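You operate a simulated robot arm through the tools that you are given. There is no shell and no other tool. Be economical: measure what you need, move in short steps, check, and stop when the job is done.

You run a simulated two-armed robot. Do the job below in one go: nothing can be reset, and whatever is moved stays where it is left.

## Task
Tap the silver plate dent flat, then paint the repair patch.
Fine: orange block; blue pad, from the panel bench paint tin; block and pad go back where they stood. A coat counts when it lies all over at full strength: go over it till it gets no stronger.

It is judged by the outcome, as a careful person would: the job done as asked, and still so three seconds after it is handed in. It fails if anything else is knocked over, pushed out of place, dropped, spilled or broken.

## Robot
Two 7-joint arms with two-finger grippers on one trunk, hanging from a carriage that runs on a gantry, over the field with the corners [-2458, 143], [-2468, -1037], [32, -1057], [42, 123] (x, y) and turns from -5.637 to 6.353 rad about z. Base frame: it is fixed where the carriage stands at the start and does not move with it; the origin is on the floor, on the carriage's upright axis, x ahead of it, y to its left, z up. Lengths are in mm, angles in rad, forces in N, time in s.
The left shoulder is at the start at [0, 236, 1562], the right one opposite. With the tool pointing down near the work surface each hand reaches from about 100 to 660 mm from the robot's upright axis, wherever it stands, measured 20 degrees to its own side. Places, roughly: black wiper arm (23x5x5 cm) [1100, 200, 900]; panel bench paint tin [200, 100, 900]; repair patch [500, 200, 900]; silver plate dent [400, 200, 900]. Payload 3.43 kg a hand.
Tool frame (each hand has its own): the origin (TCP) lies between the finger pads and is the grasp point; the fingertips stand 30 mm ahead of it; z points along the fingers, y is the line along which they close. The gripper opens to 104 mm. The gripper's body begins 57 mm behind the TCP.
Orientation is that of the tool frame in the base frame, as [roll, pitch, yaw] about the fixed x, y, z axes, in that order (R = Rz(yaw) Ry(pitch) Rx(roll)). With the fingers straight down and closing along the base's y, the tool's x points along the base's -x, its y along +y and its z along -z.

## Interface
- The arms move only by the tool drive_tool. It takes "left_motion", "right_motion" or both (then of equal length, played together; a hand with none holds still); each is one flat list of numbers, 7 for each row, row after row: the opening in per cent of the stroke, from 0 (shut) to 100 (fully open), then the shift along the tool's x, y, z in units of 50 mm (1.0 is 50 mm), then the turn, a rotation vector about the tool's x, y, z in units of 4 degrees (1.0 is 4 degrees). In form: [jaw, dx, dy, dz, ax, ay, az, jaw, dx, dy, dz, ax, ay, az, ...]. A call has 1 to 8 rows; each row shifts and turns the commanded pose from where the row before left it, along the tool's axes as they then stand. A call with a number of a shift or a turn outside -1 to 1 is refused whole. A row lasts 0.2 s, in which the tool goes at most 50 mm and 0.15 rad; a call with a longer step from one row to the next is refused whole, and so is a gripper value outside its range. A pose out of reach is approached as far as the arm can. The call stops where the force on the tool passes 60 N (or 10 N more than at its start, if that is more) or the arm is blocked; 0.2 s more then pass. Each finger travels about 45 mm/s and halts on what it meets, pressing with about 33 N; the grip force reading is that of the motor and also rises with nothing between the fingers. The clock runs only during rows and for 0.2 s after the last one: add rows that do not move to give the fingers time. The reply holds the time, the measured pose of the TCP, the force on the tool along the base axes, the opening and the grip force, in the units named above and with some noise, with the torque about the TCP (base axes, N m) and any sound that the robot's microphone picked up.
- Cameras (640 x 400 px; columns grow to the right, rows downward): "scene" is now at [242.1, 33.6, 1673.3]; the picture's right is [0.58, -0.81, 0.00], its down [-0.76, -0.54, -0.36] and it looks along [0.29, 0.21, -0.93] (base axes); focal length 281 px, centre (320, 200). "left" rides on the left gripper at [67, -18, -90] in its tool frame; the picture's right is [0.25, 0.97, 0.00], its down [-0.73, 0.19, -0.66] and it looks along [-0.64, 0.17, 0.75] (tool axes); focal length 218 px, centre (320, 200). "right" rides on the right gripper at [67, 18, -90] in its tool frame; the picture's right is [-0.25, 0.97, 0.00], its down [-0.73, -0.19, -0.66] and it looks along [-0.63, -0.17, 0.75] (tool axes); focal length 218 px, centre (320, 200). There is no depth. A picture from a camera that has moved, and an enlarged one, comes with that camera's place and axes in the base frame and with its lens.
- capture(camera): a new picture of that camera. It takes no simulated time.
- lift_body(by): slides the trunk up (or, below 0, down) by that many mm; the arms and the scene camera ride with it, the base frame stays. It gives what a move gives, with no picture.
- steer(legs): drives the robot by 1 to 6 legs, each [ahead, left, turn to the left] in mm, mm and rad, along the robot's own axes; the way and the turn of a leg run together, so that a leg with both is an arc; at most 1500 mm and 3.142 rad a leg. The arms and the cameras ride along, it lands a little off, and it stops where it bumps. It keeps to its track: a leg is cut to what the track allows. It gives what a move gives.
- turn_head(pan, tilt): turns the head with the scene camera to pan (to the left, within 1.501 rad either way) and tilt (down, from -0.506 to 1.204), counted from straight ahead of the robot. It gives what a move gives.
- inspect(camera, box): a new picture of the part [left, top, right, bottom] of that camera's present view, enlarged. It takes no simulated time.
- sign_off(): hands the job in; it is judged then, once.

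Work in short steps. Places have to be worked out from the pictures, the camera data and where the tool is seen: move nearer, look again, correct. Check each grasp and each placing, and mend what went wrong. You have 120 turns and 92 pictures in all, those below and enlarged ones among them. Open the grippers and draw the arms clear of the work before you hand the job in, unless the task says otherwise; then end with one line.

The tools are called as a command line: name --argument value ..., lists and objects as JSON in quotes. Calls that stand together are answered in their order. drive_tool: Moves the arms, as the interface text tells. Its arguments: {"type":"object","properties":{"left_motion":{"type":"array"},"right_motion":{"type":"array"}},"required":[]} The other tools are called the same way: lift_body (by) slides the trunk up or down; steer (legs) drives the base; turn_head (pan, tilt) turns the head that bears the scene camera; capture (camera) takes a picture; inspect (camera, box) takes an enlarged picture of a part of a camera's view; sign_off () hands the job in.

At the start:

```text
clock: 0.0
left_tool_pos: [365.0, 350.8, 1190.9]
left_orientation: [3.141, 0.001, 3.141]
left_wrist_force: [0.4, -0.1, 0.4]
left_moment: [0.03, -0.01, -0.02]
left_grip_width: 104.0
left_grasp_force: 0.1
right_tool_pos: [475.3, -44.2, 1145.6]
right_orientation: [-3.141, 0.004, -3.141]
right_wrist_force: [1.0, 0.1, -0.7]
right_moment: [0.01, -0.02, 0.0]
right_grip_width: 103.8
right_grasp_force: 0.0
trunk travel left (down, up): [-473.0, 167.0]
robot x, y, heading: [-0.5, 2.1, 0.0]
head pan, tilt: [0.623, 1.201]
```

scene: 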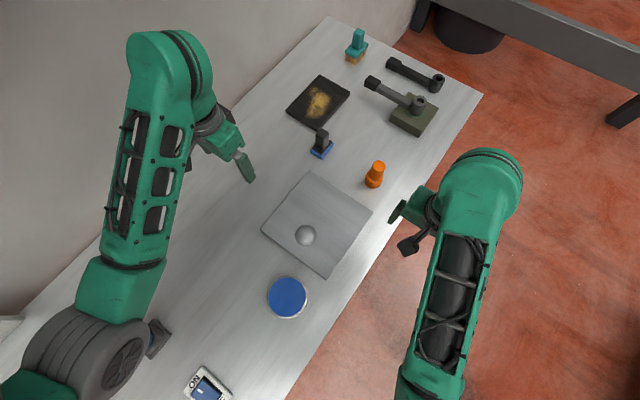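
right: 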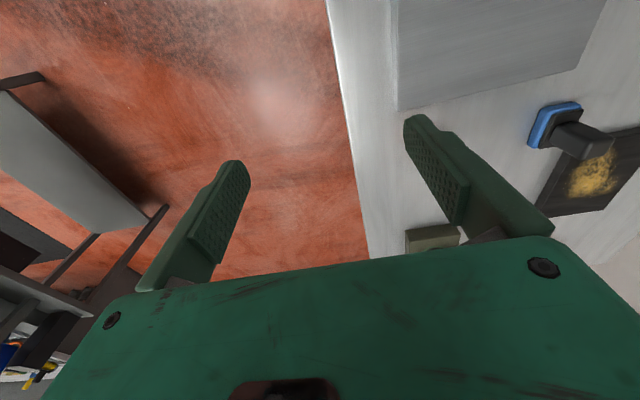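
left: 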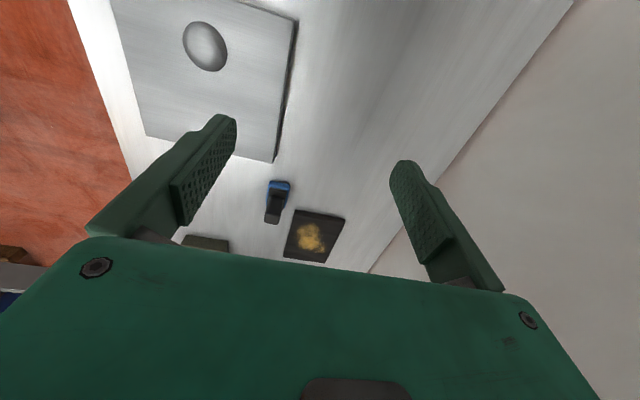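

I'll look more closely at the bench before doing anything.

inspect --camera "scene" --box '[240, 120, 400, 220]'

inspect --camera "scene" --box '[300, 20, 460, 120]'

inspect --camera "scene" --box '[220, 200, 380, 300]'

inspect --camera "scene" --box '[140, 260, 340, 400]'

```text
4.00 times, centred on (320, 170) of scene
camera zoom: at [242.1, 33.6, 1673.3], right [0.58, -0.81, 0.0], down [-0.76, -0.54, -0.36], along [0.29, 0.21, -0.93], focal length 1125 px, centre (320, 320)
```

zoom: 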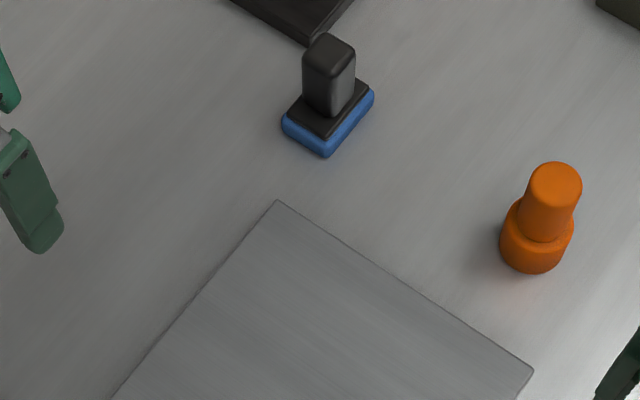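

```text
4.00 times, centred on (380, 70) of scene
camera zoom: at [242.1, 33.6, 1673.3], right [0.58, -0.81, 0.0], down [-0.76, -0.54, -0.36], along [0.29, 0.21, -0.93], focal length 1125 px, centre (80, 720)
```

zoom: 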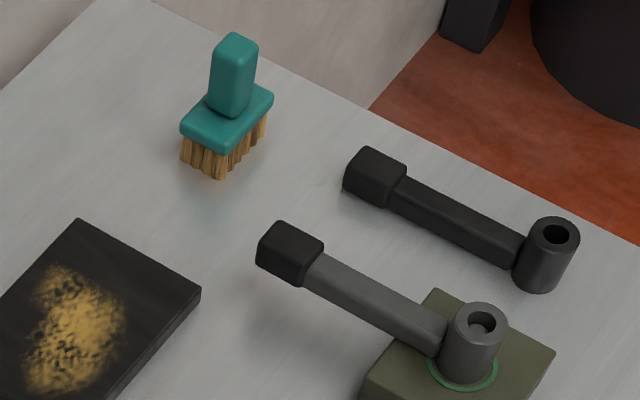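

```text
4.00 times, centred on (300, 250) of scene
camera zoom: at [242.1, 33.6, 1673.3], right [0.58, -0.81, 0.0], down [-0.76, -0.54, -0.36], along [0.29, 0.21, -0.93], focal length 1125 px, centre (400, 0)
```

zoom: 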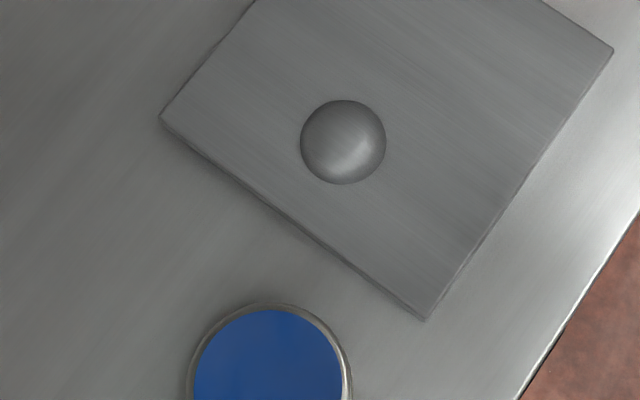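

```text
2.86 times, centred on (240, 330) of scene
camera zoom: at [242.1, 33.6, 1673.3], right [0.58, -0.81, 0.0], down [-0.76, -0.54, -0.36], along [0.29, 0.21, -0.93], focal length 803 px, centre (549, -171)
```

zoom: 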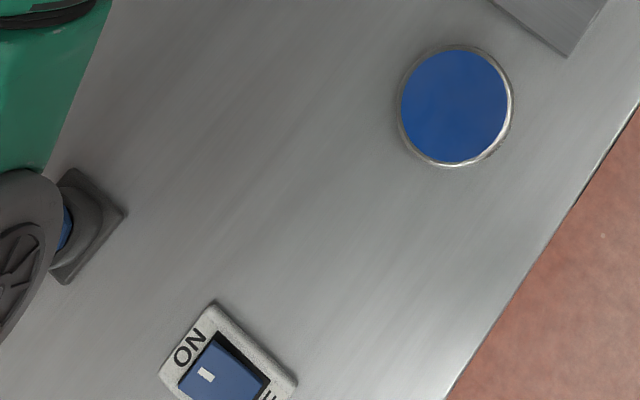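

The plate spans about x 311–543, y 64–286, with the dent at about (372,180). The orange block stands at about (623,108) and the blue pad at about (627,302). I'll drive a little ahead and to the left so the left hand can reach all of them.

steer --legs '[[38, 60, 0]]'

```text
clock: 1.0
left_tool_pos: [402.0, 410.1, 1190.0]
left_orientation: [-3.141, 0.0, -3.139]
left_wrist_force: [-0.1, -0.3, 0.0]
left_moment: [-0.03, 0.01, 0.0]
left_grip_width: 104.3
left_grasp_force: 0.1
right_tool_pos: [512.3, 15.2, 1144.6]
right_orientation: [3.141, 0.005, -3.138]
right_wrist_force: [0.5, -0.6, 0.5]
right_moment: [0.0, -0.01, 0.02]
right_grip_width: 104.0
right_grasp_force: 0.0
trunk travel left (down, up): [-473.0, 167.0]
robot x, y, heading: [35.1, 60.6, -0.001]
head pan, tilt: [0.623, 1.201]
```

I'll draw the right hand clear and bring the left hand over the near side of the plate so its camera can see it.

drive_tool --left_motion '[100, 0.4, -0.8, 0, 0, 0, 0, 100, 0.4, -0.8, 0, 0, 0, 0, 100, 0.4, -0.8, 0, 0, 0, 0, 100, 0.4, -0.8, 0, 0, 0, 0, 100, 0.4, -0.8, 0, 0, 0, 0]' --right_motion '[100, 0.4, -0.9, 0, 0, 0, 0, 100, 0.4, -0.9, 0, 0, 0, 0, 100, 0.4, -0.9, 0, 0, 0, 0, 100, 0.4, -0.9, 0, 0, 0, 0, 100, 0.4, -0.9, 0, 0, 0, 0]'

capture --camera "left"

capture --camera "scene"

```text
clock: 2.2
left_tool_pos: [306.7, 207.1, 1180.3]
left_orientation: [-3.142, 0.001, -3.139]
left_wrist_force: [-0.1, -0.6, 0.5]
left_moment: [-0.01, 0.0, -0.02]
left_grip_width: 103.9
left_grasp_force: 0.0
left hand out of reach, approached as far as the arm can: row 4, 5
right_tool_pos: [413.2, -210.0, 1146.1]
right_orientation: [3.141, 0.004, -3.137]
right_wrist_force: [0.1, -0.7, -0.4]
right_moment: [-0.02, 0.01, 0.02]
right_grip_width: 104.0
right_grasp_force: 0.1
trunk travel left (down, up): [-473.0, 167.0]
robot x, y, heading: [38.5, 60.3, 0.004]
head pan, tilt: [0.623, 1.201]
```

```text
84 pictures are left
camera left: at [238.9, 190.0, 1271.1], right [-0.25, 0.97, 0.0], down [0.73, 0.19, 0.66], along [0.64, 0.17, -0.75], focal length 218 px, centre (320, 200)
```

left: 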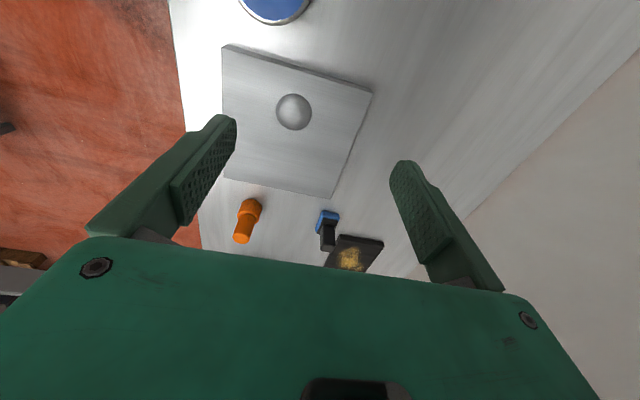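

```text
83 pictures are left
camera scene: at [279.7, 93.5, 1673.2], right [0.59, -0.81, 0.0], down [-0.76, -0.55, -0.36], along [0.29, 0.21, -0.93], focal length 281 px, centre (320, 200)
```

scene: 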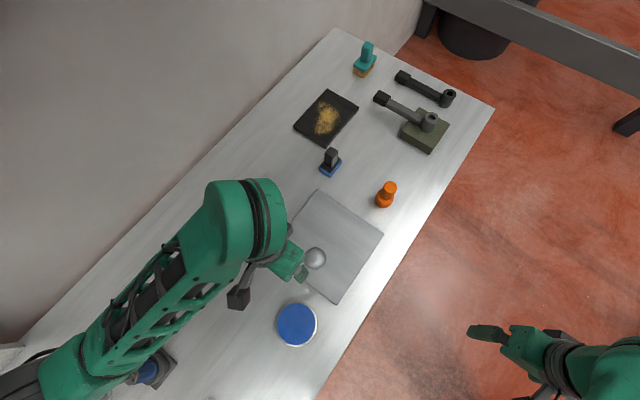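

The patch isn't obvious at this scale, so I'll zoom in on the plate.

inspect --camera "left" --box '[200, 30, 392, 230]'

inspect --camera "scene" --box '[280, 140, 420, 310]'

```text
2.00 times, centred on (296, 130) of left
camera zoom: at [238.9, 190.0, 1271.1], right [-0.25, 0.97, 0.0], down [0.73, 0.19, 0.66], along [0.64, 0.17, -0.75], focal length 436 px, centre (368, 340)
```

zoom: 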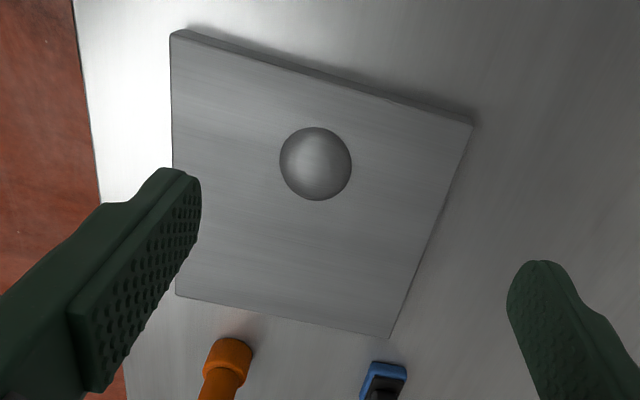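

```text
2.35 times, centred on (350, 225) of scene
camera zoom: at [279.7, 93.5, 1673.2], right [0.59, -0.81, 0.0], down [-0.76, -0.55, -0.36], along [0.29, 0.21, -0.93], focal length 662 px, centre (249, 141)
```

zoom: 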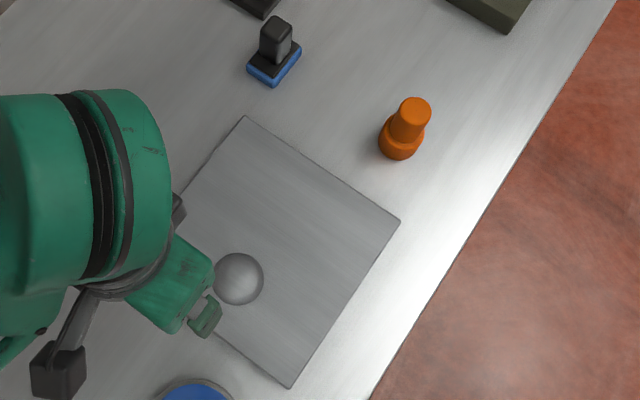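

The patch has no visible outline on the plate yet. I'll move the left hand near the orange block, stopping short and high, to refine where it stands.

drive_tool --left_motion '[100, -0.86, -0.3, 0.28, 0, 0, 0, 100, -0.86, -0.3, 0.28, 0, 0, 0, 100, -0.86, -0.3, 0.28, 0, 0, 0, 100, -0.86, -0.3, 0.28, 0, 0, 0, 100, -0.86, -0.3, 0.28, 0, 0, 0, 100, -0.86, -0.3, 0.28, 0, 0, 0]'

capture --camera "left"

```text
clock: 3.6
left_tool_pos: [565.9, 117.7, 1097.4]
left_orientation: [-3.141, 0.001, -3.139]
left_wrist_force: [0.2, -0.1, 0.1]
left_moment: [-0.03, -0.02, 0.01]
left_grip_width: 104.1
left_grasp_force: 0.0
right_tool_pos: [414.5, -211.2, 1144.6]
right_orientation: [-3.141, 0.005, -3.138]
right_wrist_force: [0.3, -0.3, -0.8]
right_moment: [-0.01, 0.0, -0.02]
right_grip_width: 103.9
right_grasp_force: 0.0
trunk travel left (down, up): [-473.0, 167.0]
robot x, y, heading: [38.7, 57.4, 0.002]
head pan, tilt: [0.623, 1.201]
```

```text
80 pictures are left
camera left: at [497.5, 100.1, 1187.3], right [-0.25, 0.97, 0.0], down [0.73, 0.19, 0.66], along [0.64, 0.17, -0.75], focal length 218 px, centre (320, 200)
```

left: 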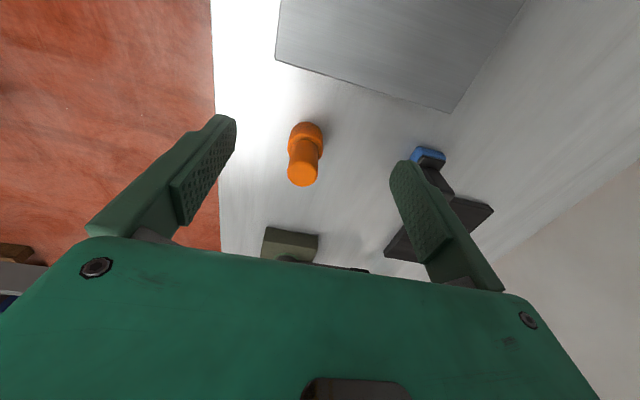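

inspect --camera "left" --box '[255, 110, 351, 200]'

```text
4.44 times, centred on (303, 155) of left
camera zoom: at [497.5, 100.1, 1187.3], right [-0.25, 0.97, 0.0], down [0.73, 0.19, 0.66], along [0.64, 0.17, -0.75], focal length 970 px, centre (396, 400)
```

zoom: 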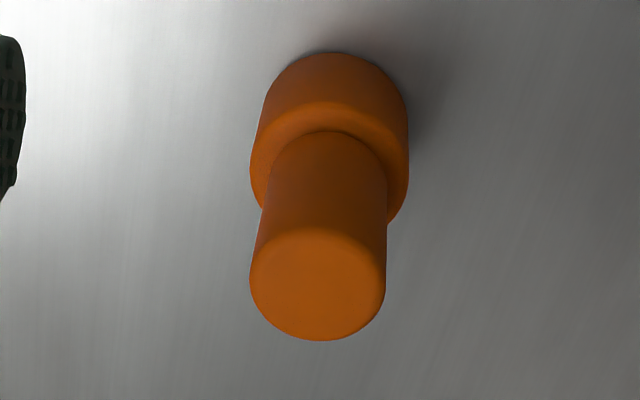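

The block reads about (630,115), with its top near z 990–1005 and a neck about 30 mm across. I'll move directly above it and look again before going down.

drive_tool --left_motion '[100, -0.65, -0.02, 0.35, 0, 0, 0, 100, -0.65, -0.02, 0.35, 0, 0, 0, 100, 0, 0, 0, 0, 0, 0]'

capture --camera "left"

```text
clock: 4.4
left_tool_pos: [629.4, 116.4, 1060.7]
left_orientation: [-3.14, -0.001, -3.139]
left_wrist_force: [-1.0, 0.0, -0.8]
left_moment: [-0.02, -0.02, -0.02]
left_grip_width: 104.0
left_grasp_force: 0.0
right_tool_pos: [412.9, -208.9, 1145.6]
right_orientation: [-3.14, 0.004, -3.14]
right_wrist_force: [0.0, 0.9, 0.1]
right_moment: [-0.01, 0.03, -0.04]
right_grip_width: 104.1
right_grasp_force: 0.1
trunk travel left (down, up): [-473.0, 167.0]
robot x, y, heading: [37.8, 61.5, 0.003]
head pan, tilt: [0.623, 1.201]
```

```text
78 pictures are left
camera left: at [561.4, 98.4, 1151.4], right [-0.25, 0.97, 0.0], down [0.73, 0.19, 0.66], along [0.63, 0.17, -0.75], focal length 218 px, centre (320, 200)
```

left: 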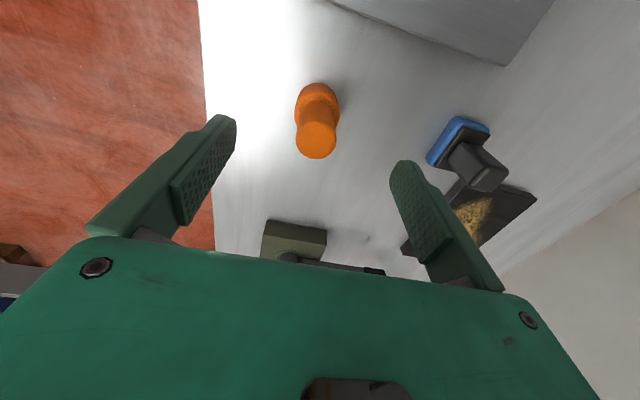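

Triangulating the two hand-camera views puts the block's axis at about (638,117), its top near z 980 and its flange near z 930. I'll go down to z≈967 around the neck, still open.

drive_tool --left_motion '[100, -0.17, 0.02, 0.5, 0, 0, 0, 100, 0, 0, 0.5, 0, 0, 0, 100, 0, 0, 0.5, 0, 0, 0, 100, 0, 0, 0.36, 0, 0, 0, 100, 0, 0, 0, 0, 0, 0]'

capture --camera "left"

inspect --camera "scene" --box '[320, 140, 440, 215]'

```text
clock: 5.6
left_tool_pos: [638.3, 117.6, 968.9]
left_orientation: [-3.141, 0.0, -3.14]
left_wrist_force: [-0.3, -0.1, -0.6]
left_moment: [-0.02, 0.01, 0.0]
left_grip_width: 104.0
left_grasp_force: 0.0
right_tool_pos: [415.5, -210.4, 1143.9]
right_orientation: [-3.14, 0.003, -3.138]
right_wrist_force: [0.1, -0.3, -1.1]
right_moment: [-0.03, -0.04, 0.01]
right_grip_width: 104.0
right_grasp_force: 0.1
trunk travel left (down, up): [-473.0, 167.0]
robot x, y, heading: [36.4, 58.4, 0.005]
head pan, tilt: [0.623, 1.201]
```

```text
77 pictures are left
camera left: at [570.3, 99.8, 1058.3], right [-0.25, 0.97, 0.0], down [0.73, 0.19, 0.66], along [0.64, 0.17, -0.75], focal length 218 px, centre (320, 200)
```

left: 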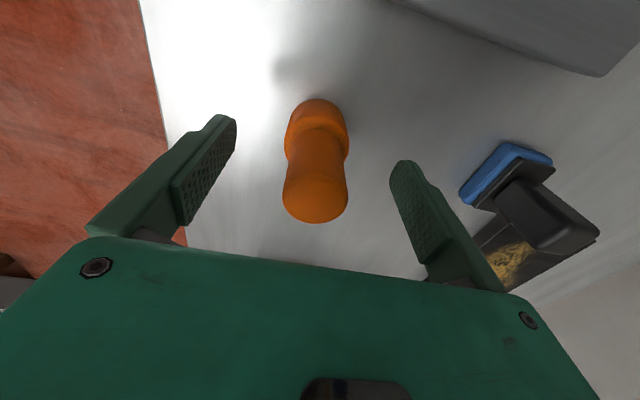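

```text
5.33 times, centred on (380, 178) of scene
camera zoom: at [279.8, 93.5, 1673.3], right [0.59, -0.81, 0.0], down [-0.76, -0.55, -0.36], along [0.29, 0.21, -0.93], focal length 1500 px, centre (0, 320)
```

zoom: 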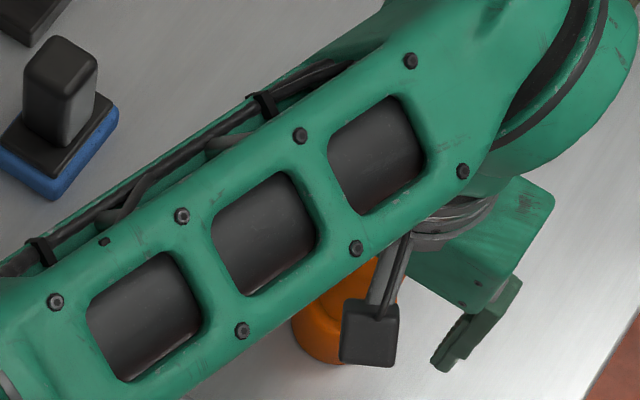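

The block sits between the fingers, about 2–3 mm toward −y. I'll shift by that much and close.

drive_tool --left_motion '[100, 0, -0.05, 0, 0, 0, 0, 20, 0, 0, 0, 0, 0, 0, 0, 0, 0, 0, 0, 0, 0, 0, 0, 0, 0, 0, 0, 0, 0, 0, 0, 0, 0, 0, 0, 0, 0, 0, 0, 0, 0, 0, 0, 0, 0, 0, 0, 0, 0]'

capture --camera "left"

```text
clock: 7.2
left_tool_pos: [639.3, 116.3, 968.3]
left_orientation: [3.14, 0.001, -3.141]
left_wrist_force: [2.1, 2.8, 0.4]
left_moment: [0.19, -0.11, 0.04]
left_grip_width: 36.5
left_grasp_force: 33.3
right_tool_pos: [413.0, -210.8, 1144.1]
right_orientation: [-3.141, 0.004, -3.138]
right_wrist_force: [0.2, -1.0, 0.5]
right_moment: [0.02, 0.0, 0.0]
right_grip_width: 104.2
right_grasp_force: 0.1
trunk travel left (down, up): [-473.0, 167.0]
robot x, y, heading: [35.2, 65.0, 0.001]
head pan, tilt: [0.623, 1.201]
```

```text
75 pictures are left
camera left: at [570.6, 98.2, 1058.4], right [-0.25, 0.97, 0.0], down [0.73, 0.19, 0.66], along [0.64, 0.17, -0.75], focal length 218 px, centre (320, 200)
```

left: 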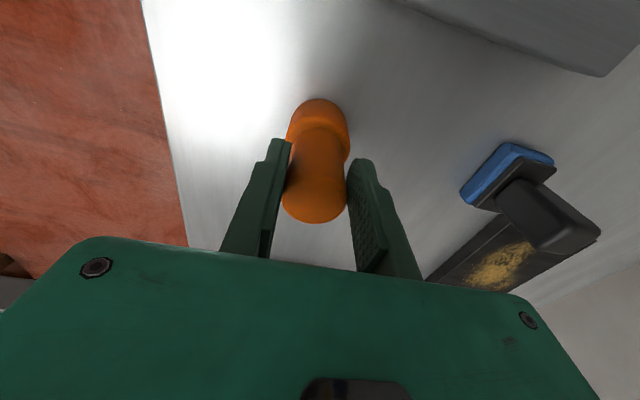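

It is gripped: 36.5 mm wide at (639.3,116.3,968.3), which I'll use as the return pose. I'll lift it and carry it over the dent at about (372,181).

drive_tool --left_motion '[0, 0, 0, -0.5, 0, 0, 0, 0, 0, 0, -0.9, 0, 0, 0, 0, 0, 0, 0, 0, 0, 0]'

drive_tool --left_motion '[0, 0.76, 0.186, 0, 0, 0, 0, 0, 0.76, 0.186, 0, 0, 0, 0, 0, 0.76, 0.186, 0, 0, 0, 0, 0, 0.76, 0.186, 0, 0, 0, 0, 0, 0.76, 0.186, 0, 0, 0, 0, 0, 0.76, 0.186, 0, 0, 0, 0, 0, 0.76, 0.186, 0, 0, 0, 0, 0, 0, 0, 0, 0, 0, 0]'

capture --camera "left"

```text
clock: 8.0
left_tool_pos: [639.1, 116.5, 1037.6]
left_orientation: [3.141, -0.001, 3.142]
left_wrist_force: [-0.1, 0.1, -6.7]
left_moment: [0.01, 0.11, 0.0]
left_grip_width: 36.6
left_grasp_force: 32.9
right_tool_pos: [413.6, -210.4, 1144.0]
right_orientation: [-3.14, 0.003, -3.138]
right_wrist_force: [0.5, 0.6, -1.3]
right_moment: [0.0, 0.01, -0.04]
right_grip_width: 104.4
right_grasp_force: 0.0
trunk travel left (down, up): [-473.0, 167.0]
robot x, y, heading: [38.9, 60.6, 0.005]
head pan, tilt: [0.623, 1.201]
```

```text
clock: 9.8
left_tool_pos: [372.7, 178.2, 1037.9]
left_orientation: [-3.14, 0.0, -3.139]
left_wrist_force: [-0.2, 0.8, -5.8]
left_moment: [0.02, 0.04, 0.0]
left_grip_width: 36.2
left_grasp_force: 33.2
right_tool_pos: [413.6, -211.0, 1143.9]
right_orientation: [-3.14, 0.003, -3.14]
right_wrist_force: [-0.2, 0.0, 0.1]
right_moment: [0.01, 0.02, 0.01]
right_grip_width: 104.0
right_grasp_force: 0.0
trunk travel left (down, up): [-473.0, 167.0]
robot x, y, heading: [38.2, 61.5, -0.002]
head pan, tilt: [0.623, 1.201]
```

```text
74 pictures are left
camera left: at [304.1, 161.3, 1128.6], right [-0.25, 0.97, 0.0], down [0.73, 0.19, 0.66], along [0.64, 0.17, -0.75], focal length 218 px, centre (320, 200)
```

left: 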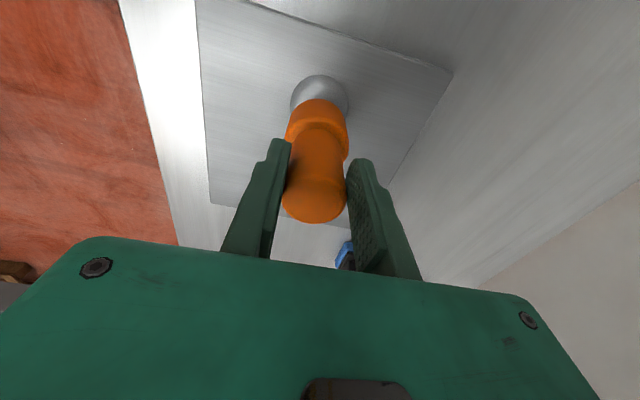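

It is centred over the dome. I'll lower in small steps to find contact.

drive_tool --left_motion '[0, 0, 0, 0.4, 0, 0, 0, 0, 0, 0, 0.2, 0, 0, 0, 0, 0, 0, 0.1, 0, 0, 0, 0, 0, 0, 0.1, 0, 0, 0, 0, 0, 0, 0.1, 0, 0, 0, 0, 0, 0, 0.1, 0, 0, 0, 0, 0, 0, 0.1, 0, 0, 0]'

```text
clock: 11.2
left_tool_pos: [374.3, 179.8, 997.9]
left_orientation: [-3.137, 0.01, -3.137]
left_wrist_force: [-13.4, 4.9, 20.4]
left_moment: [0.58, 0.62, 0.22]
left_grip_width: 35.6
left_grasp_force: 32.7
right_tool_pos: [412.2, -210.1, 1142.7]
right_orientation: [3.141, 0.001, -3.139]
right_wrist_force: [0.4, -0.1, -0.4]
right_moment: [-0.03, -0.02, 0.01]
right_grip_width: 104.0
right_grasp_force: 0.1
trunk travel left (down, up): [-473.0, 167.0]
robot x, y, heading: [37.8, 56.6, 0.002]
head pan, tilt: [0.623, 1.201]
stopped in row 6 (left hand): the force on the tool passed its limit at 78 N (the readings are from after the stop); the commanded pose is now the measured one
```

I made contact near TCP z≈998, which puts the dome top at about 929. I'll back off and see what that did.

drive_tool --left_motion '[0, 0, 0, -0.5, 0, 0, 0, 0, 0, 0, -0.3, 0, 0, 0, 0, 0, 0, 0, 0, 0, 0]'

capture --camera "left"

```text
clock: 12.0
left_tool_pos: [373.6, 177.7, 1038.3]
left_orientation: [-3.136, 0.013, -3.141]
left_wrist_force: [-0.4, -0.4, -5.0]
left_moment: [0.02, 0.1, -0.02]
left_grip_width: 36.2
left_grasp_force: 32.7
right_tool_pos: [412.9, -210.5, 1144.5]
right_orientation: [-3.139, 0.003, -3.138]
right_wrist_force: [-0.1, -0.4, 0.3]
right_moment: [-0.01, 0.0, 0.01]
right_grip_width: 103.8
right_grasp_force: 0.1
trunk travel left (down, up): [-473.0, 167.0]
robot x, y, heading: [34.7, 61.1, -0.003]
head pan, tilt: [0.623, 1.201]
```

```text
73 pictures are left
camera left: at [305.1, 161.6, 1125.8], right [-0.26, 0.97, -0.01], down [0.72, 0.2, 0.66], along [0.64, 0.16, -0.75], focal length 218 px, centre (320, 200)
```

left: 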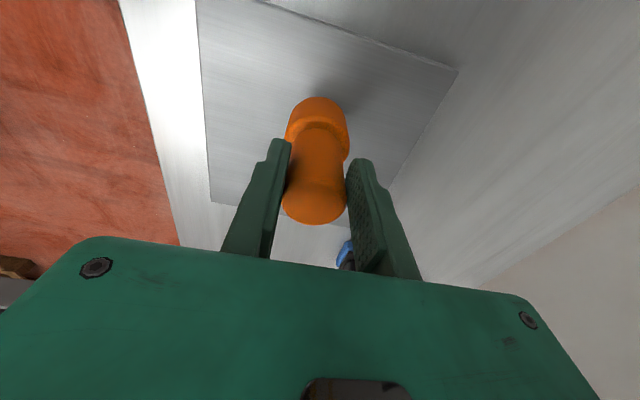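

The dome no longer shows. I'll straighten the small tilt and move the block aside to check the plate.

drive_tool --left_motion '[0, -0.8, -0.2, -0.2, 0.07, -0.18, 0, 0, -0.8, -0.2, -0.2, 0, 0, 0, 0, -0.8, 0, 0, 0, 0, 0, 0, 0, 0, 0, 0, 0, 0]'

inspect --camera "scene" --box '[240, 170, 400, 330]'

capture --camera "left"

```text
clock: 13.0
left_tool_pos: [495.1, 160.3, 1059.4]
left_orientation: [-3.13, 0.021, -3.139]
left_wrist_force: [0.1, -0.1, -5.2]
left_moment: [-0.02, 0.05, -0.02]
left_grip_width: 35.9
left_grasp_force: 33.0
right_tool_pos: [412.7, -210.4, 1144.0]
right_orientation: [-3.14, 0.002, -3.138]
right_wrist_force: [-0.3, 0.4, -0.9]
right_moment: [0.0, 0.01, -0.01]
right_grip_width: 103.9
right_grasp_force: 0.1
trunk travel left (down, up): [-473.0, 167.0]
robot x, y, heading: [41.4, 60.6, 0.004]
head pan, tilt: [0.623, 1.201]
```

```text
2.50 times, centred on (320, 250) of scene
camera zoom: at [279.2, 93.6, 1673.1], right [0.59, -0.81, 0.0], down [-0.76, -0.55, -0.36], along [0.29, 0.21, -0.93], focal length 703 px, centre (320, 75)
```

zoom: 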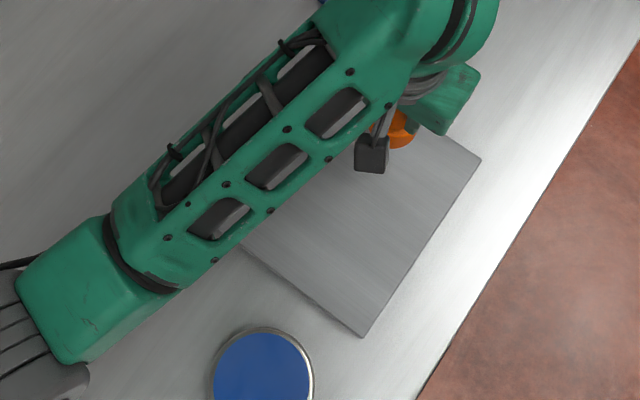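

```text
71 pictures are left
camera left: at [424.3, 143.4, 1147.4], right [-0.26, 0.97, -0.02], down [0.71, 0.2, 0.67], along [0.65, 0.16, -0.74], focal length 218 px, centre (320, 200)
```

left: 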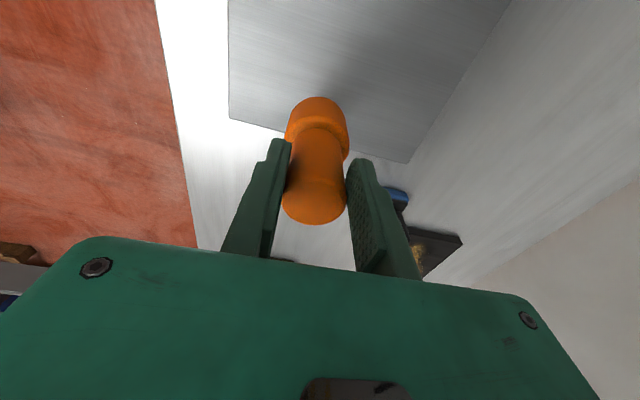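

My tilt correction had the wrong sign, so I'll reverse it. I'll also move to the plate's left side and higher so the whole plate is in view.

drive_tool --left_motion '[0, 0.5, 0.6, -0.2, -0.166, 0.3, 0, 0, 0.5, 0.6, -0.2, 0, 0, 0, 0, 0.5, 0.6, -0.2, 0, 0, 0, 0, 0.5, 0.6, -0.2, 0, 0, 0, 0, 0.3, 0.4, 0, 0, 0, 0, 0, 0, 0, 0, 0, 0, 0]'

inspect --camera "left" --box '[100, 0, 340, 200]'

```text
clock: 14.4
left_tool_pos: [378.6, 299.7, 1097.2]
left_orientation: [3.14, 0.001, -3.138]
left_wrist_force: [0.8, 0.1, -5.6]
left_moment: [-0.03, 0.06, -0.03]
left_grip_width: 35.9
left_grasp_force: 33.0
right_tool_pos: [414.0, -211.8, 1144.5]
right_orientation: [-3.139, 0.003, -3.139]
right_wrist_force: [-0.5, -0.5, -0.1]
right_moment: [0.03, -0.02, -0.02]
right_grip_width: 104.4
right_grasp_force: 0.0
trunk travel left (down, up): [-473.0, 167.0]
robot x, y, heading: [39.7, 61.0, 0.004]
head pan, tilt: [0.623, 1.201]
```

```text
2.00 times, centred on (220, 100) of left
camera zoom: at [309.8, 282.0, 1187.8], right [-0.26, 0.97, 0.0], down [0.73, 0.19, 0.66], along [0.64, 0.17, -0.75], focal length 436 px, centre (520, 400)
```

zoom: 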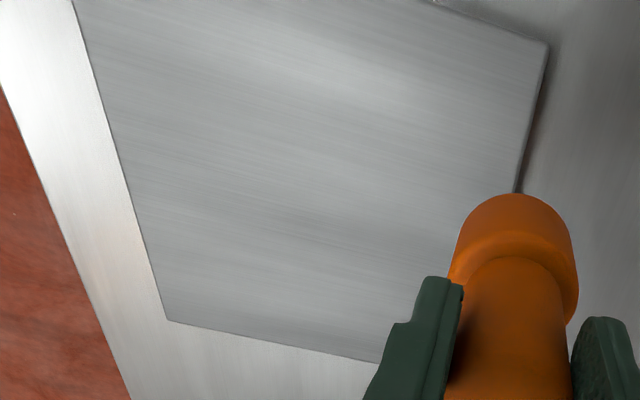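

The dent looks flat, but there is some glare around it. I'll zoom in on the spot for any leftover bump.

inspect --camera "left" --box '[160, 5, 270, 85]'

inspect --camera "scene" --box '[270, 180, 400, 310]'

```text
5.00 times, centred on (215, 45) of left
camera zoom: at [309.8, 282.0, 1187.8], right [-0.26, 0.97, 0.0], down [0.73, 0.19, 0.66], along [0.64, 0.17, -0.75], focal length 1091 px, centre (845, 975)
```

zoom: 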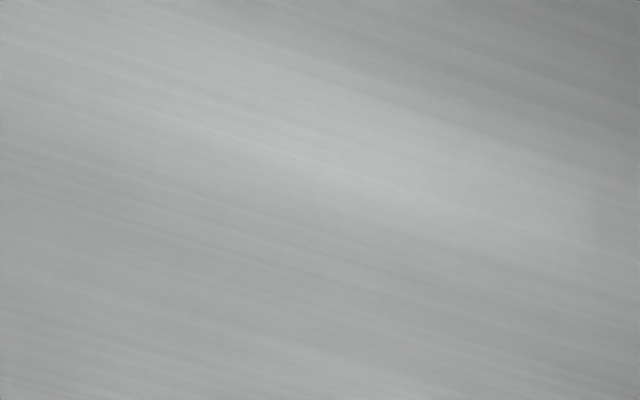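

```text
3.08 times, centred on (335, 245) of scene
camera zoom: at [279.4, 93.5, 1673.2], right [0.59, -0.81, 0.0], down [-0.76, -0.55, -0.36], along [0.29, 0.21, -0.93], focal length 865 px, centre (274, 62)
```

zoom: 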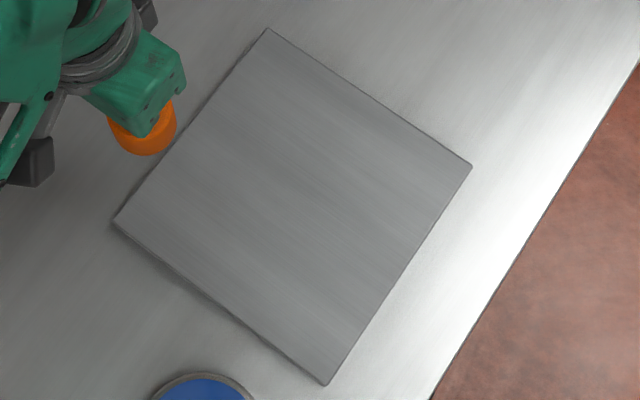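

The dent is flat. Next the block goes back to its spot, hovering above it first.

drive_tool --left_motion '[0, -0.745, -0.524, 0.17, 0, 0, 0, 0, -0.745, -0.524, 0.17, 0, 0, 0, 0, -0.745, -0.524, 0.17, 0, 0, 0, 0, -0.745, -0.524, 0.17, 0, 0, 0, 0, -0.745, -0.524, 0.17, 0, 0, 0, 0, -0.745, -0.524, 0.17, 0, 0, 0, 0, -0.745, -0.524, 0.17, 0, 0, 0, 0, 0, 0, 0, 0, 0, 0]'

```text
clock: 16.2
left_tool_pos: [638.2, 115.8, 1037.1]
left_orientation: [3.142, 0.0, -3.136]
left_wrist_force: [0.9, -0.4, -5.6]
left_moment: [-0.01, 0.06, -0.01]
left_grip_width: 35.9
left_grasp_force: 32.6
right_tool_pos: [413.2, -209.0, 1144.2]
right_orientation: [-3.139, 0.002, -3.139]
right_wrist_force: [0.7, -0.7, -1.4]
right_moment: [0.01, -0.03, 0.01]
right_grip_width: 104.1
right_grasp_force: 0.1
trunk travel left (down, up): [-473.0, 167.0]
robot x, y, heading: [36.3, 58.0, 0.0]
head pan, tilt: [0.623, 1.201]
```

Lowering toward the bench, finishing in fine steps.

drive_tool --left_motion '[0, -0.02, 0.01, 0.5, 0, 0, 0, 0, 0, 0, 0.5, 0, 0, 0, 0, 0, 0, 0.2, 0, 0, 0, 0, 0, 0, 0.06, 0, 0, 0, 0, 0, 0, 0.04, 0, 0, 0, 0, 0, 0, 0.04, 0, 0, 0, 0, 0, 0, 0.0, 0, 0, 0]'

```text
clock: 17.8
left_tool_pos: [640.7, 116.9, 971.3]
left_orientation: [-3.142, 0.003, -3.14]
left_wrist_force: [-0.5, -0.1, -5.0]
left_moment: [0.03, 0.05, 0.03]
left_grip_width: 35.5
left_grasp_force: 33.9
right_tool_pos: [413.0, -210.1, 1144.5]
right_orientation: [-3.139, 0.002, -3.138]
right_wrist_force: [-0.2, 0.7, -0.6]
right_moment: [0.0, 0.0, -0.01]
right_grip_width: 104.0
right_grasp_force: 0.0
trunk travel left (down, up): [-473.0, 167.0]
robot x, y, heading: [35.2, 56.5, -0.001]
head pan, tilt: [0.623, 1.201]
```

drive_tool --left_motion '[0, 0.02, 0, 0.03, 0, 0, 0, 0, 0, 0, 0.03, 0, 0, 0, 0, 0, 0, 0.0, 0, 0, 0]'

```text
clock: 18.6
left_tool_pos: [640.0, 117.1, 969.2]
left_orientation: [3.141, 0.003, -3.139]
left_wrist_force: [-0.5, -0.8, -5.5]
left_moment: [0.03, 0.03, 0.01]
left_grip_width: 35.7
left_grasp_force: 33.0
right_tool_pos: [414.1, -210.5, 1144.6]
right_orientation: [-3.139, 0.0, -3.138]
right_wrist_force: [0.2, -0.1, 0.2]
right_moment: [0.01, -0.01, -0.01]
right_grip_width: 103.9
right_grasp_force: 0.0
trunk travel left (down, up): [-473.0, 167.0]
robot x, y, heading: [40.6, 59.1, 0.002]
head pan, tilt: [0.623, 1.201]
```

Still hanging free (−5.5 N), so I'll keep going in 1 mm steps until contact.

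drive_tool --left_motion '[0, 0, 0, 0.02, 0, 0, 0, 0, 0, 0, 0.02, 0, 0, 0, 0, 0, 0, 0.0, 0, 0, 0]'

```text
clock: 19.4
left_tool_pos: [639.1, 117.9, 967.4]
left_orientation: [3.142, 0.004, -3.138]
left_wrist_force: [-10.0, 2.4, 9.3]
left_moment: [0.2, 0.56, 0.04]
left_grip_width: 35.7
left_grasp_force: 33.4
right_tool_pos: [413.9, -210.2, 1144.0]
right_orientation: [3.142, 0.002, -3.138]
right_wrist_force: [0.0, 0.0, 0.5]
right_moment: [-0.03, 0.04, 0.02]
right_grip_width: 103.9
right_grasp_force: 0.1
trunk travel left (down, up): [-473.0, 167.0]
robot x, y, heading: [35.2, 60.9, 0.0]
head pan, tilt: [0.623, 1.201]
```

The block is on the bench. I'll release, wait and rise.

drive_tool --left_motion '[45, 0, 0, 0, 0, 0, 0, 60, 0, 0, 0, 0, 0, 0, 100, 0, 0, 0, 0, 0, 0, 100, 0, 0, 0, 0, 0, 0, 100, 0, 0, 0, 0, 0, 0, 100, 0, 0, -0.4, 0, 0, 0, 100, 0, 0, -0.8, 0, 0, 0, 100, 0, 0, -0.8, 0, 0, 0]'

capture --camera "left"

```text
clock: 21.2
left_tool_pos: [640.5, 117.4, 1068.5]
left_orientation: [3.141, 0.001, -3.14]
left_wrist_force: [0.1, 0.5, 0.7]
left_moment: [-0.02, 0.04, 0.0]
left_grip_width: 103.9
left_grasp_force: 0.0
right_tool_pos: [414.4, -210.1, 1143.9]
right_orientation: [-3.139, 0.002, -3.138]
right_wrist_force: [0.7, -0.1, 0.8]
right_moment: [0.0, 0.01, 0.01]
right_grip_width: 104.0
right_grasp_force: 0.1
trunk travel left (down, up): [-473.0, 167.0]
robot x, y, heading: [33.9, 59.6, 0.002]
head pan, tilt: [0.623, 1.201]
```

```text
67 pictures are left
camera left: at [571.8, 99.4, 1157.3], right [-0.25, 0.97, 0.0], down [0.73, 0.19, 0.66], along [0.64, 0.17, -0.75], focal length 218 px, centre (320, 200)
```

left: 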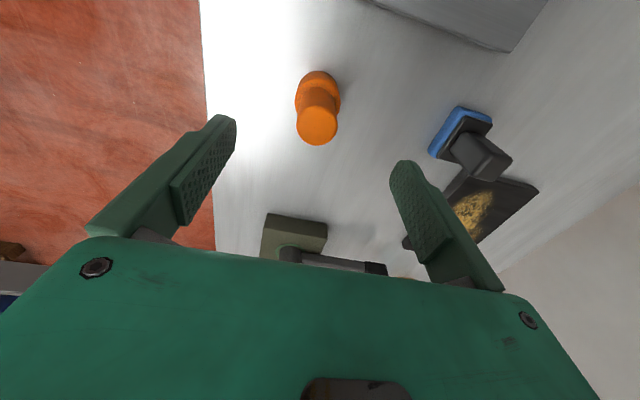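

The block stands upright on its spot. I'll move toward the blue pad, staying high, and look.

drive_tool --left_motion '[100, 0.25, 0.85, -0.12, 0, 0, 0, 100, 0.25, 0.85, -0.12, 0, 0, 0, 100, 0.25, 0.85, -0.12, 0, 0, 0, 100, 0.25, 0.85, -0.12, 0, 0, 0, 100, 0, 0, 0, 0, 0, 0]'

capture --camera "left"

inspect --camera "left" --box '[260, 80, 388, 180]'

```text
clock: 22.4
left_tool_pos: [590.5, 286.9, 1091.2]
left_orientation: [3.141, 0.003, -3.14]
left_wrist_force: [-0.4, -0.2, 0.1]
left_moment: [0.0, -0.01, 0.0]
left_grip_width: 104.1
left_grasp_force: 0.1
right_tool_pos: [413.2, -210.1, 1145.4]
right_orientation: [-3.141, 0.003, -3.138]
right_wrist_force: [0.5, -0.4, 0.6]
right_moment: [0.0, -0.01, 0.0]
right_grip_width: 103.9
right_grasp_force: 0.0
trunk travel left (down, up): [-473.0, 167.0]
robot x, y, heading: [35.9, 55.0, 0.007]
head pan, tilt: [0.623, 1.201]
```

```text
66 pictures are left
camera left: at [520.3, 268.9, 1182.3], right [-0.26, 0.97, 0.0], down [0.73, 0.19, 0.66], along [0.64, 0.17, -0.75], focal length 218 px, centre (320, 200)
```

left: 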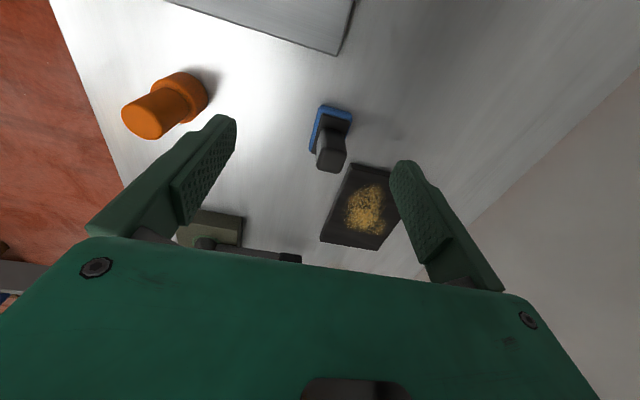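

```text
4.00 times, centred on (324, 130) of left
camera zoom: at [520.3, 268.9, 1182.3], right [-0.26, 0.97, 0.0], down [0.73, 0.19, 0.66], along [0.64, 0.17, -0.75], focal length 873 px, centre (304, 480)
```

zoom: 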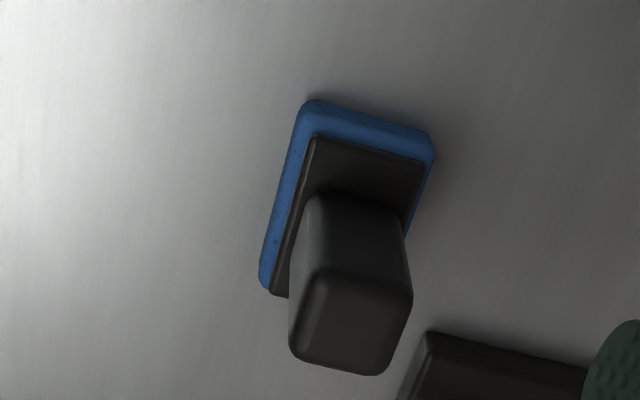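

The pad's base measures about 64×41 mm, aligned with the axes and centred near (639,315); the handle top is near z 975. I'll move directly above it.

drive_tool --left_motion '[100, -0.485, 0.28, 0.4, 0, 0, 0, 100, -0.485, 0.28, 0.4, 0, 0, 0, 100, 0, 0, 0, 0, 0, 0]'

capture --camera "left"

```text
clock: 23.2
left_tool_pos: [637.4, 314.7, 1050.9]
left_orientation: [3.14, 0.001, -3.141]
left_wrist_force: [0.5, -1.0, 0.1]
left_moment: [-0.01, 0.0, -0.01]
left_grip_width: 103.9
left_grasp_force: 0.0
right_tool_pos: [413.6, -211.2, 1144.9]
right_orientation: [-3.14, 0.003, -3.139]
right_wrist_force: [-0.1, 0.0, -0.3]
right_moment: [0.02, -0.02, 0.0]
right_grip_width: 104.0
right_grasp_force: 0.0
trunk travel left (down, up): [-473.0, 167.0]
robot x, y, heading: [35.0, 57.2, -0.0]
head pan, tilt: [0.623, 1.201]
```

```text
64 pictures are left
camera left: at [568.7, 297.2, 1141.1], right [-0.26, 0.97, 0.0], down [0.73, 0.19, 0.66], along [0.64, 0.17, -0.75], focal length 218 px, centre (320, 200)
```

left: 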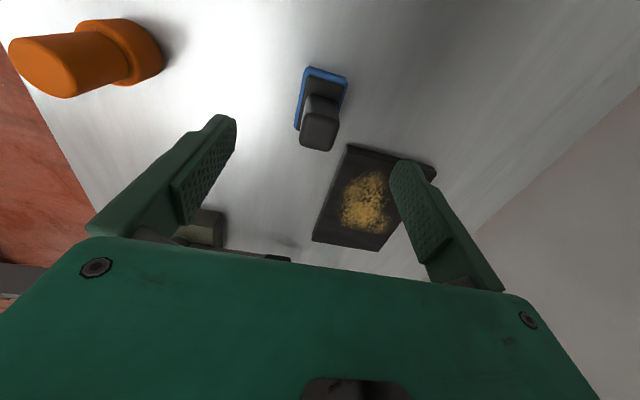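

The handle top is at about (641,317,970). Descending around it.

drive_tool --left_motion '[100, -0.05, 0.04, 0.5, 0, 0, 0, 100, 0, 0, 0.5, 0, 0, 0, 100, 0, 0, 0.5, 0, 0, 0, 100, 0, 0, 0.28, 0, 0, 0, 100, 0, 0, 0, 0, 0, 0]'

capture --camera "left"

```text
clock: 24.4
left_tool_pos: [640.4, 316.2, 961.6]
left_orientation: [3.141, 0.003, -3.138]
left_wrist_force: [-0.2, -0.3, -0.4]
left_moment: [-0.01, 0.02, -0.03]
left_grip_width: 104.0
left_grasp_force: 0.1
right_tool_pos: [413.7, -210.7, 1144.0]
right_orientation: [-3.14, 0.001, -3.139]
right_wrist_force: [0.0, -0.2, 0.0]
right_moment: [0.01, -0.02, 0.01]
right_grip_width: 103.7
right_grasp_force: 0.0
trunk travel left (down, up): [-473.0, 167.0]
robot x, y, heading: [33.8, 61.6, -0.001]
head pan, tilt: [0.623, 1.201]
```

```text
63 pictures are left
camera left: at [571.8, 299.2, 1051.8], right [-0.26, 0.97, 0.0], down [0.73, 0.19, 0.66], along [0.64, 0.17, -0.75], focal length 218 px, centre (320, 200)
```

left: 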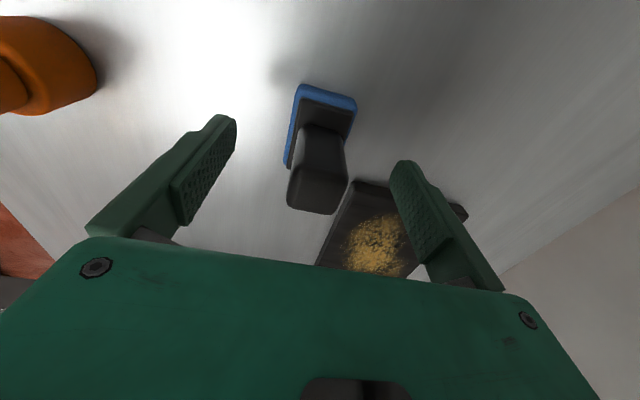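

The handle is between the fingers. Closing on it.

drive_tool --left_motion '[100, 0.06, -0.04, 0, 0, 0, 0, 20, 0, 0, 0, 0, 0, 0, 0, 0, 0, 0, 0, 0, 0, 0, 0, 0, 0, 0, 0, 0, 0, 0, 0, 0, 0, 0, 0, 0, 0, 0, 0, 0, 0, 0, 0, 0, 0, 0, 0, 0, 0]'

capture --camera "left"

```text
clock: 26.0
left_tool_pos: [637.4, 314.0, 961.8]
left_orientation: [-3.142, 0.002, -3.139]
left_wrist_force: [0.3, 0.3, 0.4]
left_moment: [-0.01, 0.0, 0.01]
left_grip_width: 33.6
left_grasp_force: 33.3
right_tool_pos: [413.7, -210.2, 1145.0]
right_orientation: [-3.14, 0.003, -3.137]
right_wrist_force: [-0.4, -0.1, 0.7]
right_moment: [-0.01, -0.01, 0.01]
right_grip_width: 104.1
right_grasp_force: 0.0
trunk travel left (down, up): [-473.0, 167.0]
robot x, y, heading: [40.2, 61.6, 0.005]
head pan, tilt: [0.623, 1.201]
```

```text
62 pictures are left
camera left: at [568.6, 297.2, 1051.9], right [-0.26, 0.97, 0.0], down [0.73, 0.19, 0.66], along [0.64, 0.17, -0.75], focal length 218 px, centre (320, 200)
```

left: 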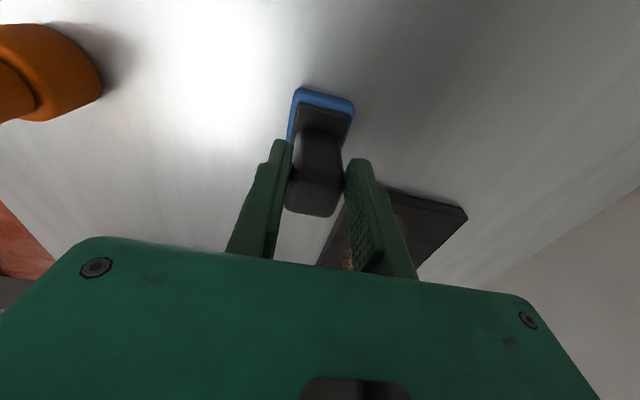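

Gripped (33.6 mm) at (637.4,314.0,961.8), which is the return pose. I'll lift and travel toward the paint tin.

drive_tool --left_motion '[0, 0, 0, -0.5, 0, 0, 0, 0, 0, 0, -0.8, 0, 0, 0, 0, 0, 0, -0.7, 0, 0, 0, 0, 0, 0, 0, 0, 0, 0]'

drive_tool --left_motion '[0, 0.86, -0.46, 0, 0, 0, 0, 0, 0.86, -0.46, 0, 0, 0, 0, 0, 0.86, -0.46, 0, 0, 0, 0, 0, 0.86, -0.46, 0, 0, 0, 0, 0, 0.86, -0.46, 0, 0, 0, 0, 0, 0.86, -0.46, 0, 0, 0, 0, 0, 0.86, -0.46, 0, 0, 0, 0, 0, 0.86, -0.46, 0, 0, 0, 0]'

capture --camera "left"

capture --camera "scene"

```text
clock: 27.0
left_tool_pos: [637.3, 316.0, 1064.0]
left_orientation: [3.141, 0.0, -3.14]
left_wrist_force: [0.0, 0.2, -1.9]
left_moment: [-0.01, 0.04, 0.04]
left_grip_width: 33.4
left_grasp_force: 33.0
right_tool_pos: [413.4, -210.6, 1144.9]
right_orientation: [-3.14, 0.002, -3.137]
right_wrist_force: [-0.2, -0.2, 1.4]
right_moment: [-0.03, 0.01, 0.0]
right_grip_width: 104.0
right_grasp_force: 0.0
trunk travel left (down, up): [-473.0, 167.0]
robot x, y, heading: [36.4, 60.1, -0.001]
head pan, tilt: [0.623, 1.201]
```

```text
clock: 28.8
left_tool_pos: [292.5, 130.5, 1063.5]
left_orientation: [3.141, 0.002, -3.137]
left_wrist_force: [-0.1, -1.1, -2.1]
left_moment: [-0.02, 0.03, 0.02]
left_grip_width: 33.4
left_grasp_force: 33.3
right_tool_pos: [412.9, -210.8, 1144.2]
right_orientation: [-3.138, 0.002, -3.138]
right_wrist_force: [0.2, 0.1, -0.2]
right_moment: [0.01, -0.01, -0.03]
right_grip_width: 103.9
right_grasp_force: 0.1
trunk travel left (down, up): [-473.0, 167.0]
robot x, y, heading: [38.8, 59.4, 0.0]
head pan, tilt: [0.623, 1.201]
```

```text
61 pictures are left
camera left: at [224.0, 113.0, 1151.7], right [-0.26, 0.97, 0.0], down [0.73, 0.19, 0.66], along [0.64, 0.17, -0.75], focal length 218 px, centre (320, 200)
```

left: 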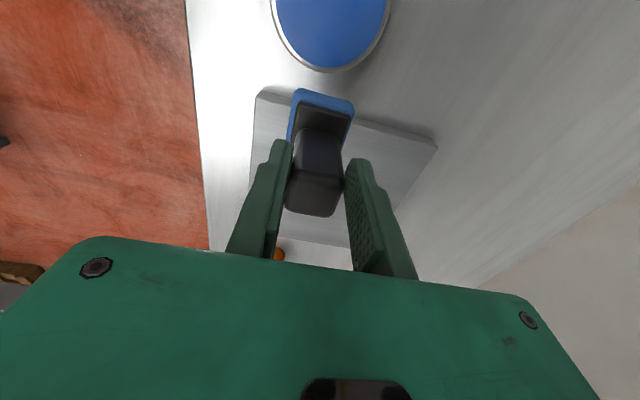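

```text
60 pictures are left
camera scene: at [279.2, 93.6, 1673.2], right [0.59, -0.81, 0.0], down [-0.76, -0.55, -0.36], along [0.29, 0.21, -0.93], focal length 281 px, centre (320, 200)
```

scene: 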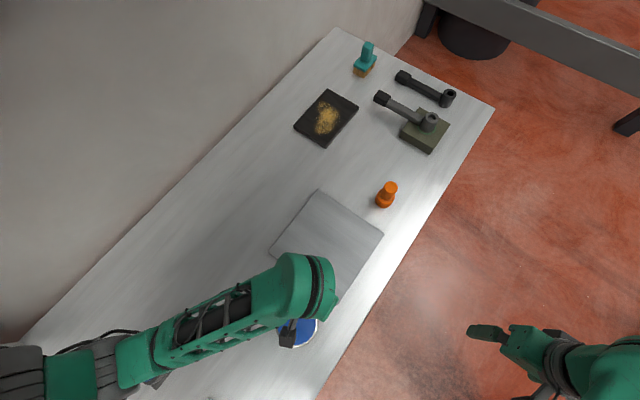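

The tin is centred near (218,120), low and about 97 mm across. I'll move the pad above it at z≈1013 and check the alignment.

drive_tool --left_motion '[0, 0.5, -0.06, 0.2, 0, 0, 0, 0, 0.5, -0.06, 0.4, 0, 0, 0, 0, 0.49, -0.06, 0.4, 0, 0, 0, 0, 0, 0, 0, 0, 0, 0]'

inspect --camera "left" --box '[200, 0, 440, 150]'

inspect --camera "scene" --box '[240, 280, 360, 370]'

```text
clock: 29.8
left_tool_pos: [220.2, 121.7, 1013.8]
left_orientation: [-3.141, 0.003, -3.14]
left_wrist_force: [-0.4, 0.9, -1.7]
left_moment: [0.01, 0.02, -0.01]
left_grip_width: 33.5
left_grasp_force: 33.3
left hand out of reach, approached as far as the arm can: row 3
right_tool_pos: [413.4, -209.4, 1143.3]
right_orientation: [-3.14, 0.003, -3.138]
right_wrist_force: [0.1, -0.1, -0.9]
right_moment: [0.0, -0.02, 0.01]
right_grip_width: 104.0
right_grasp_force: 0.1
trunk travel left (down, up): [-473.0, 167.0]
robot x, y, heading: [36.7, 61.1, 0.008]
head pan, tilt: [0.623, 1.201]
```

```text
2.67 times, centred on (320, 75) of left
camera zoom: at [150.7, 103.6, 1105.0], right [-0.25, 0.97, 0.0], down [0.73, 0.19, 0.66], along [0.64, 0.17, -0.75], focal length 582 px, centre (320, 533)
```

zoom: 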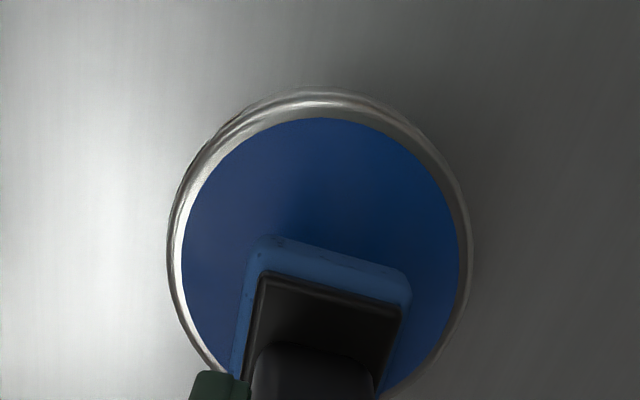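

```text
4.44 times, centred on (300, 325) of scene
camera zoom: at [279.4, 93.7, 1673.2], right [0.59, -0.81, 0.0], down [-0.76, -0.55, -0.36], along [0.29, 0.21, -0.93], focal length 1250 px, centre (409, -356)
```

zoom: 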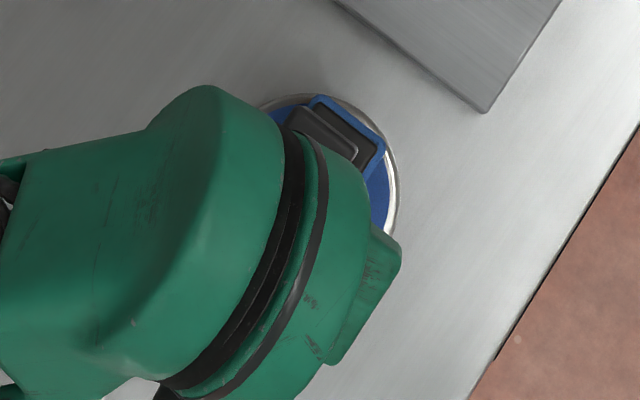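

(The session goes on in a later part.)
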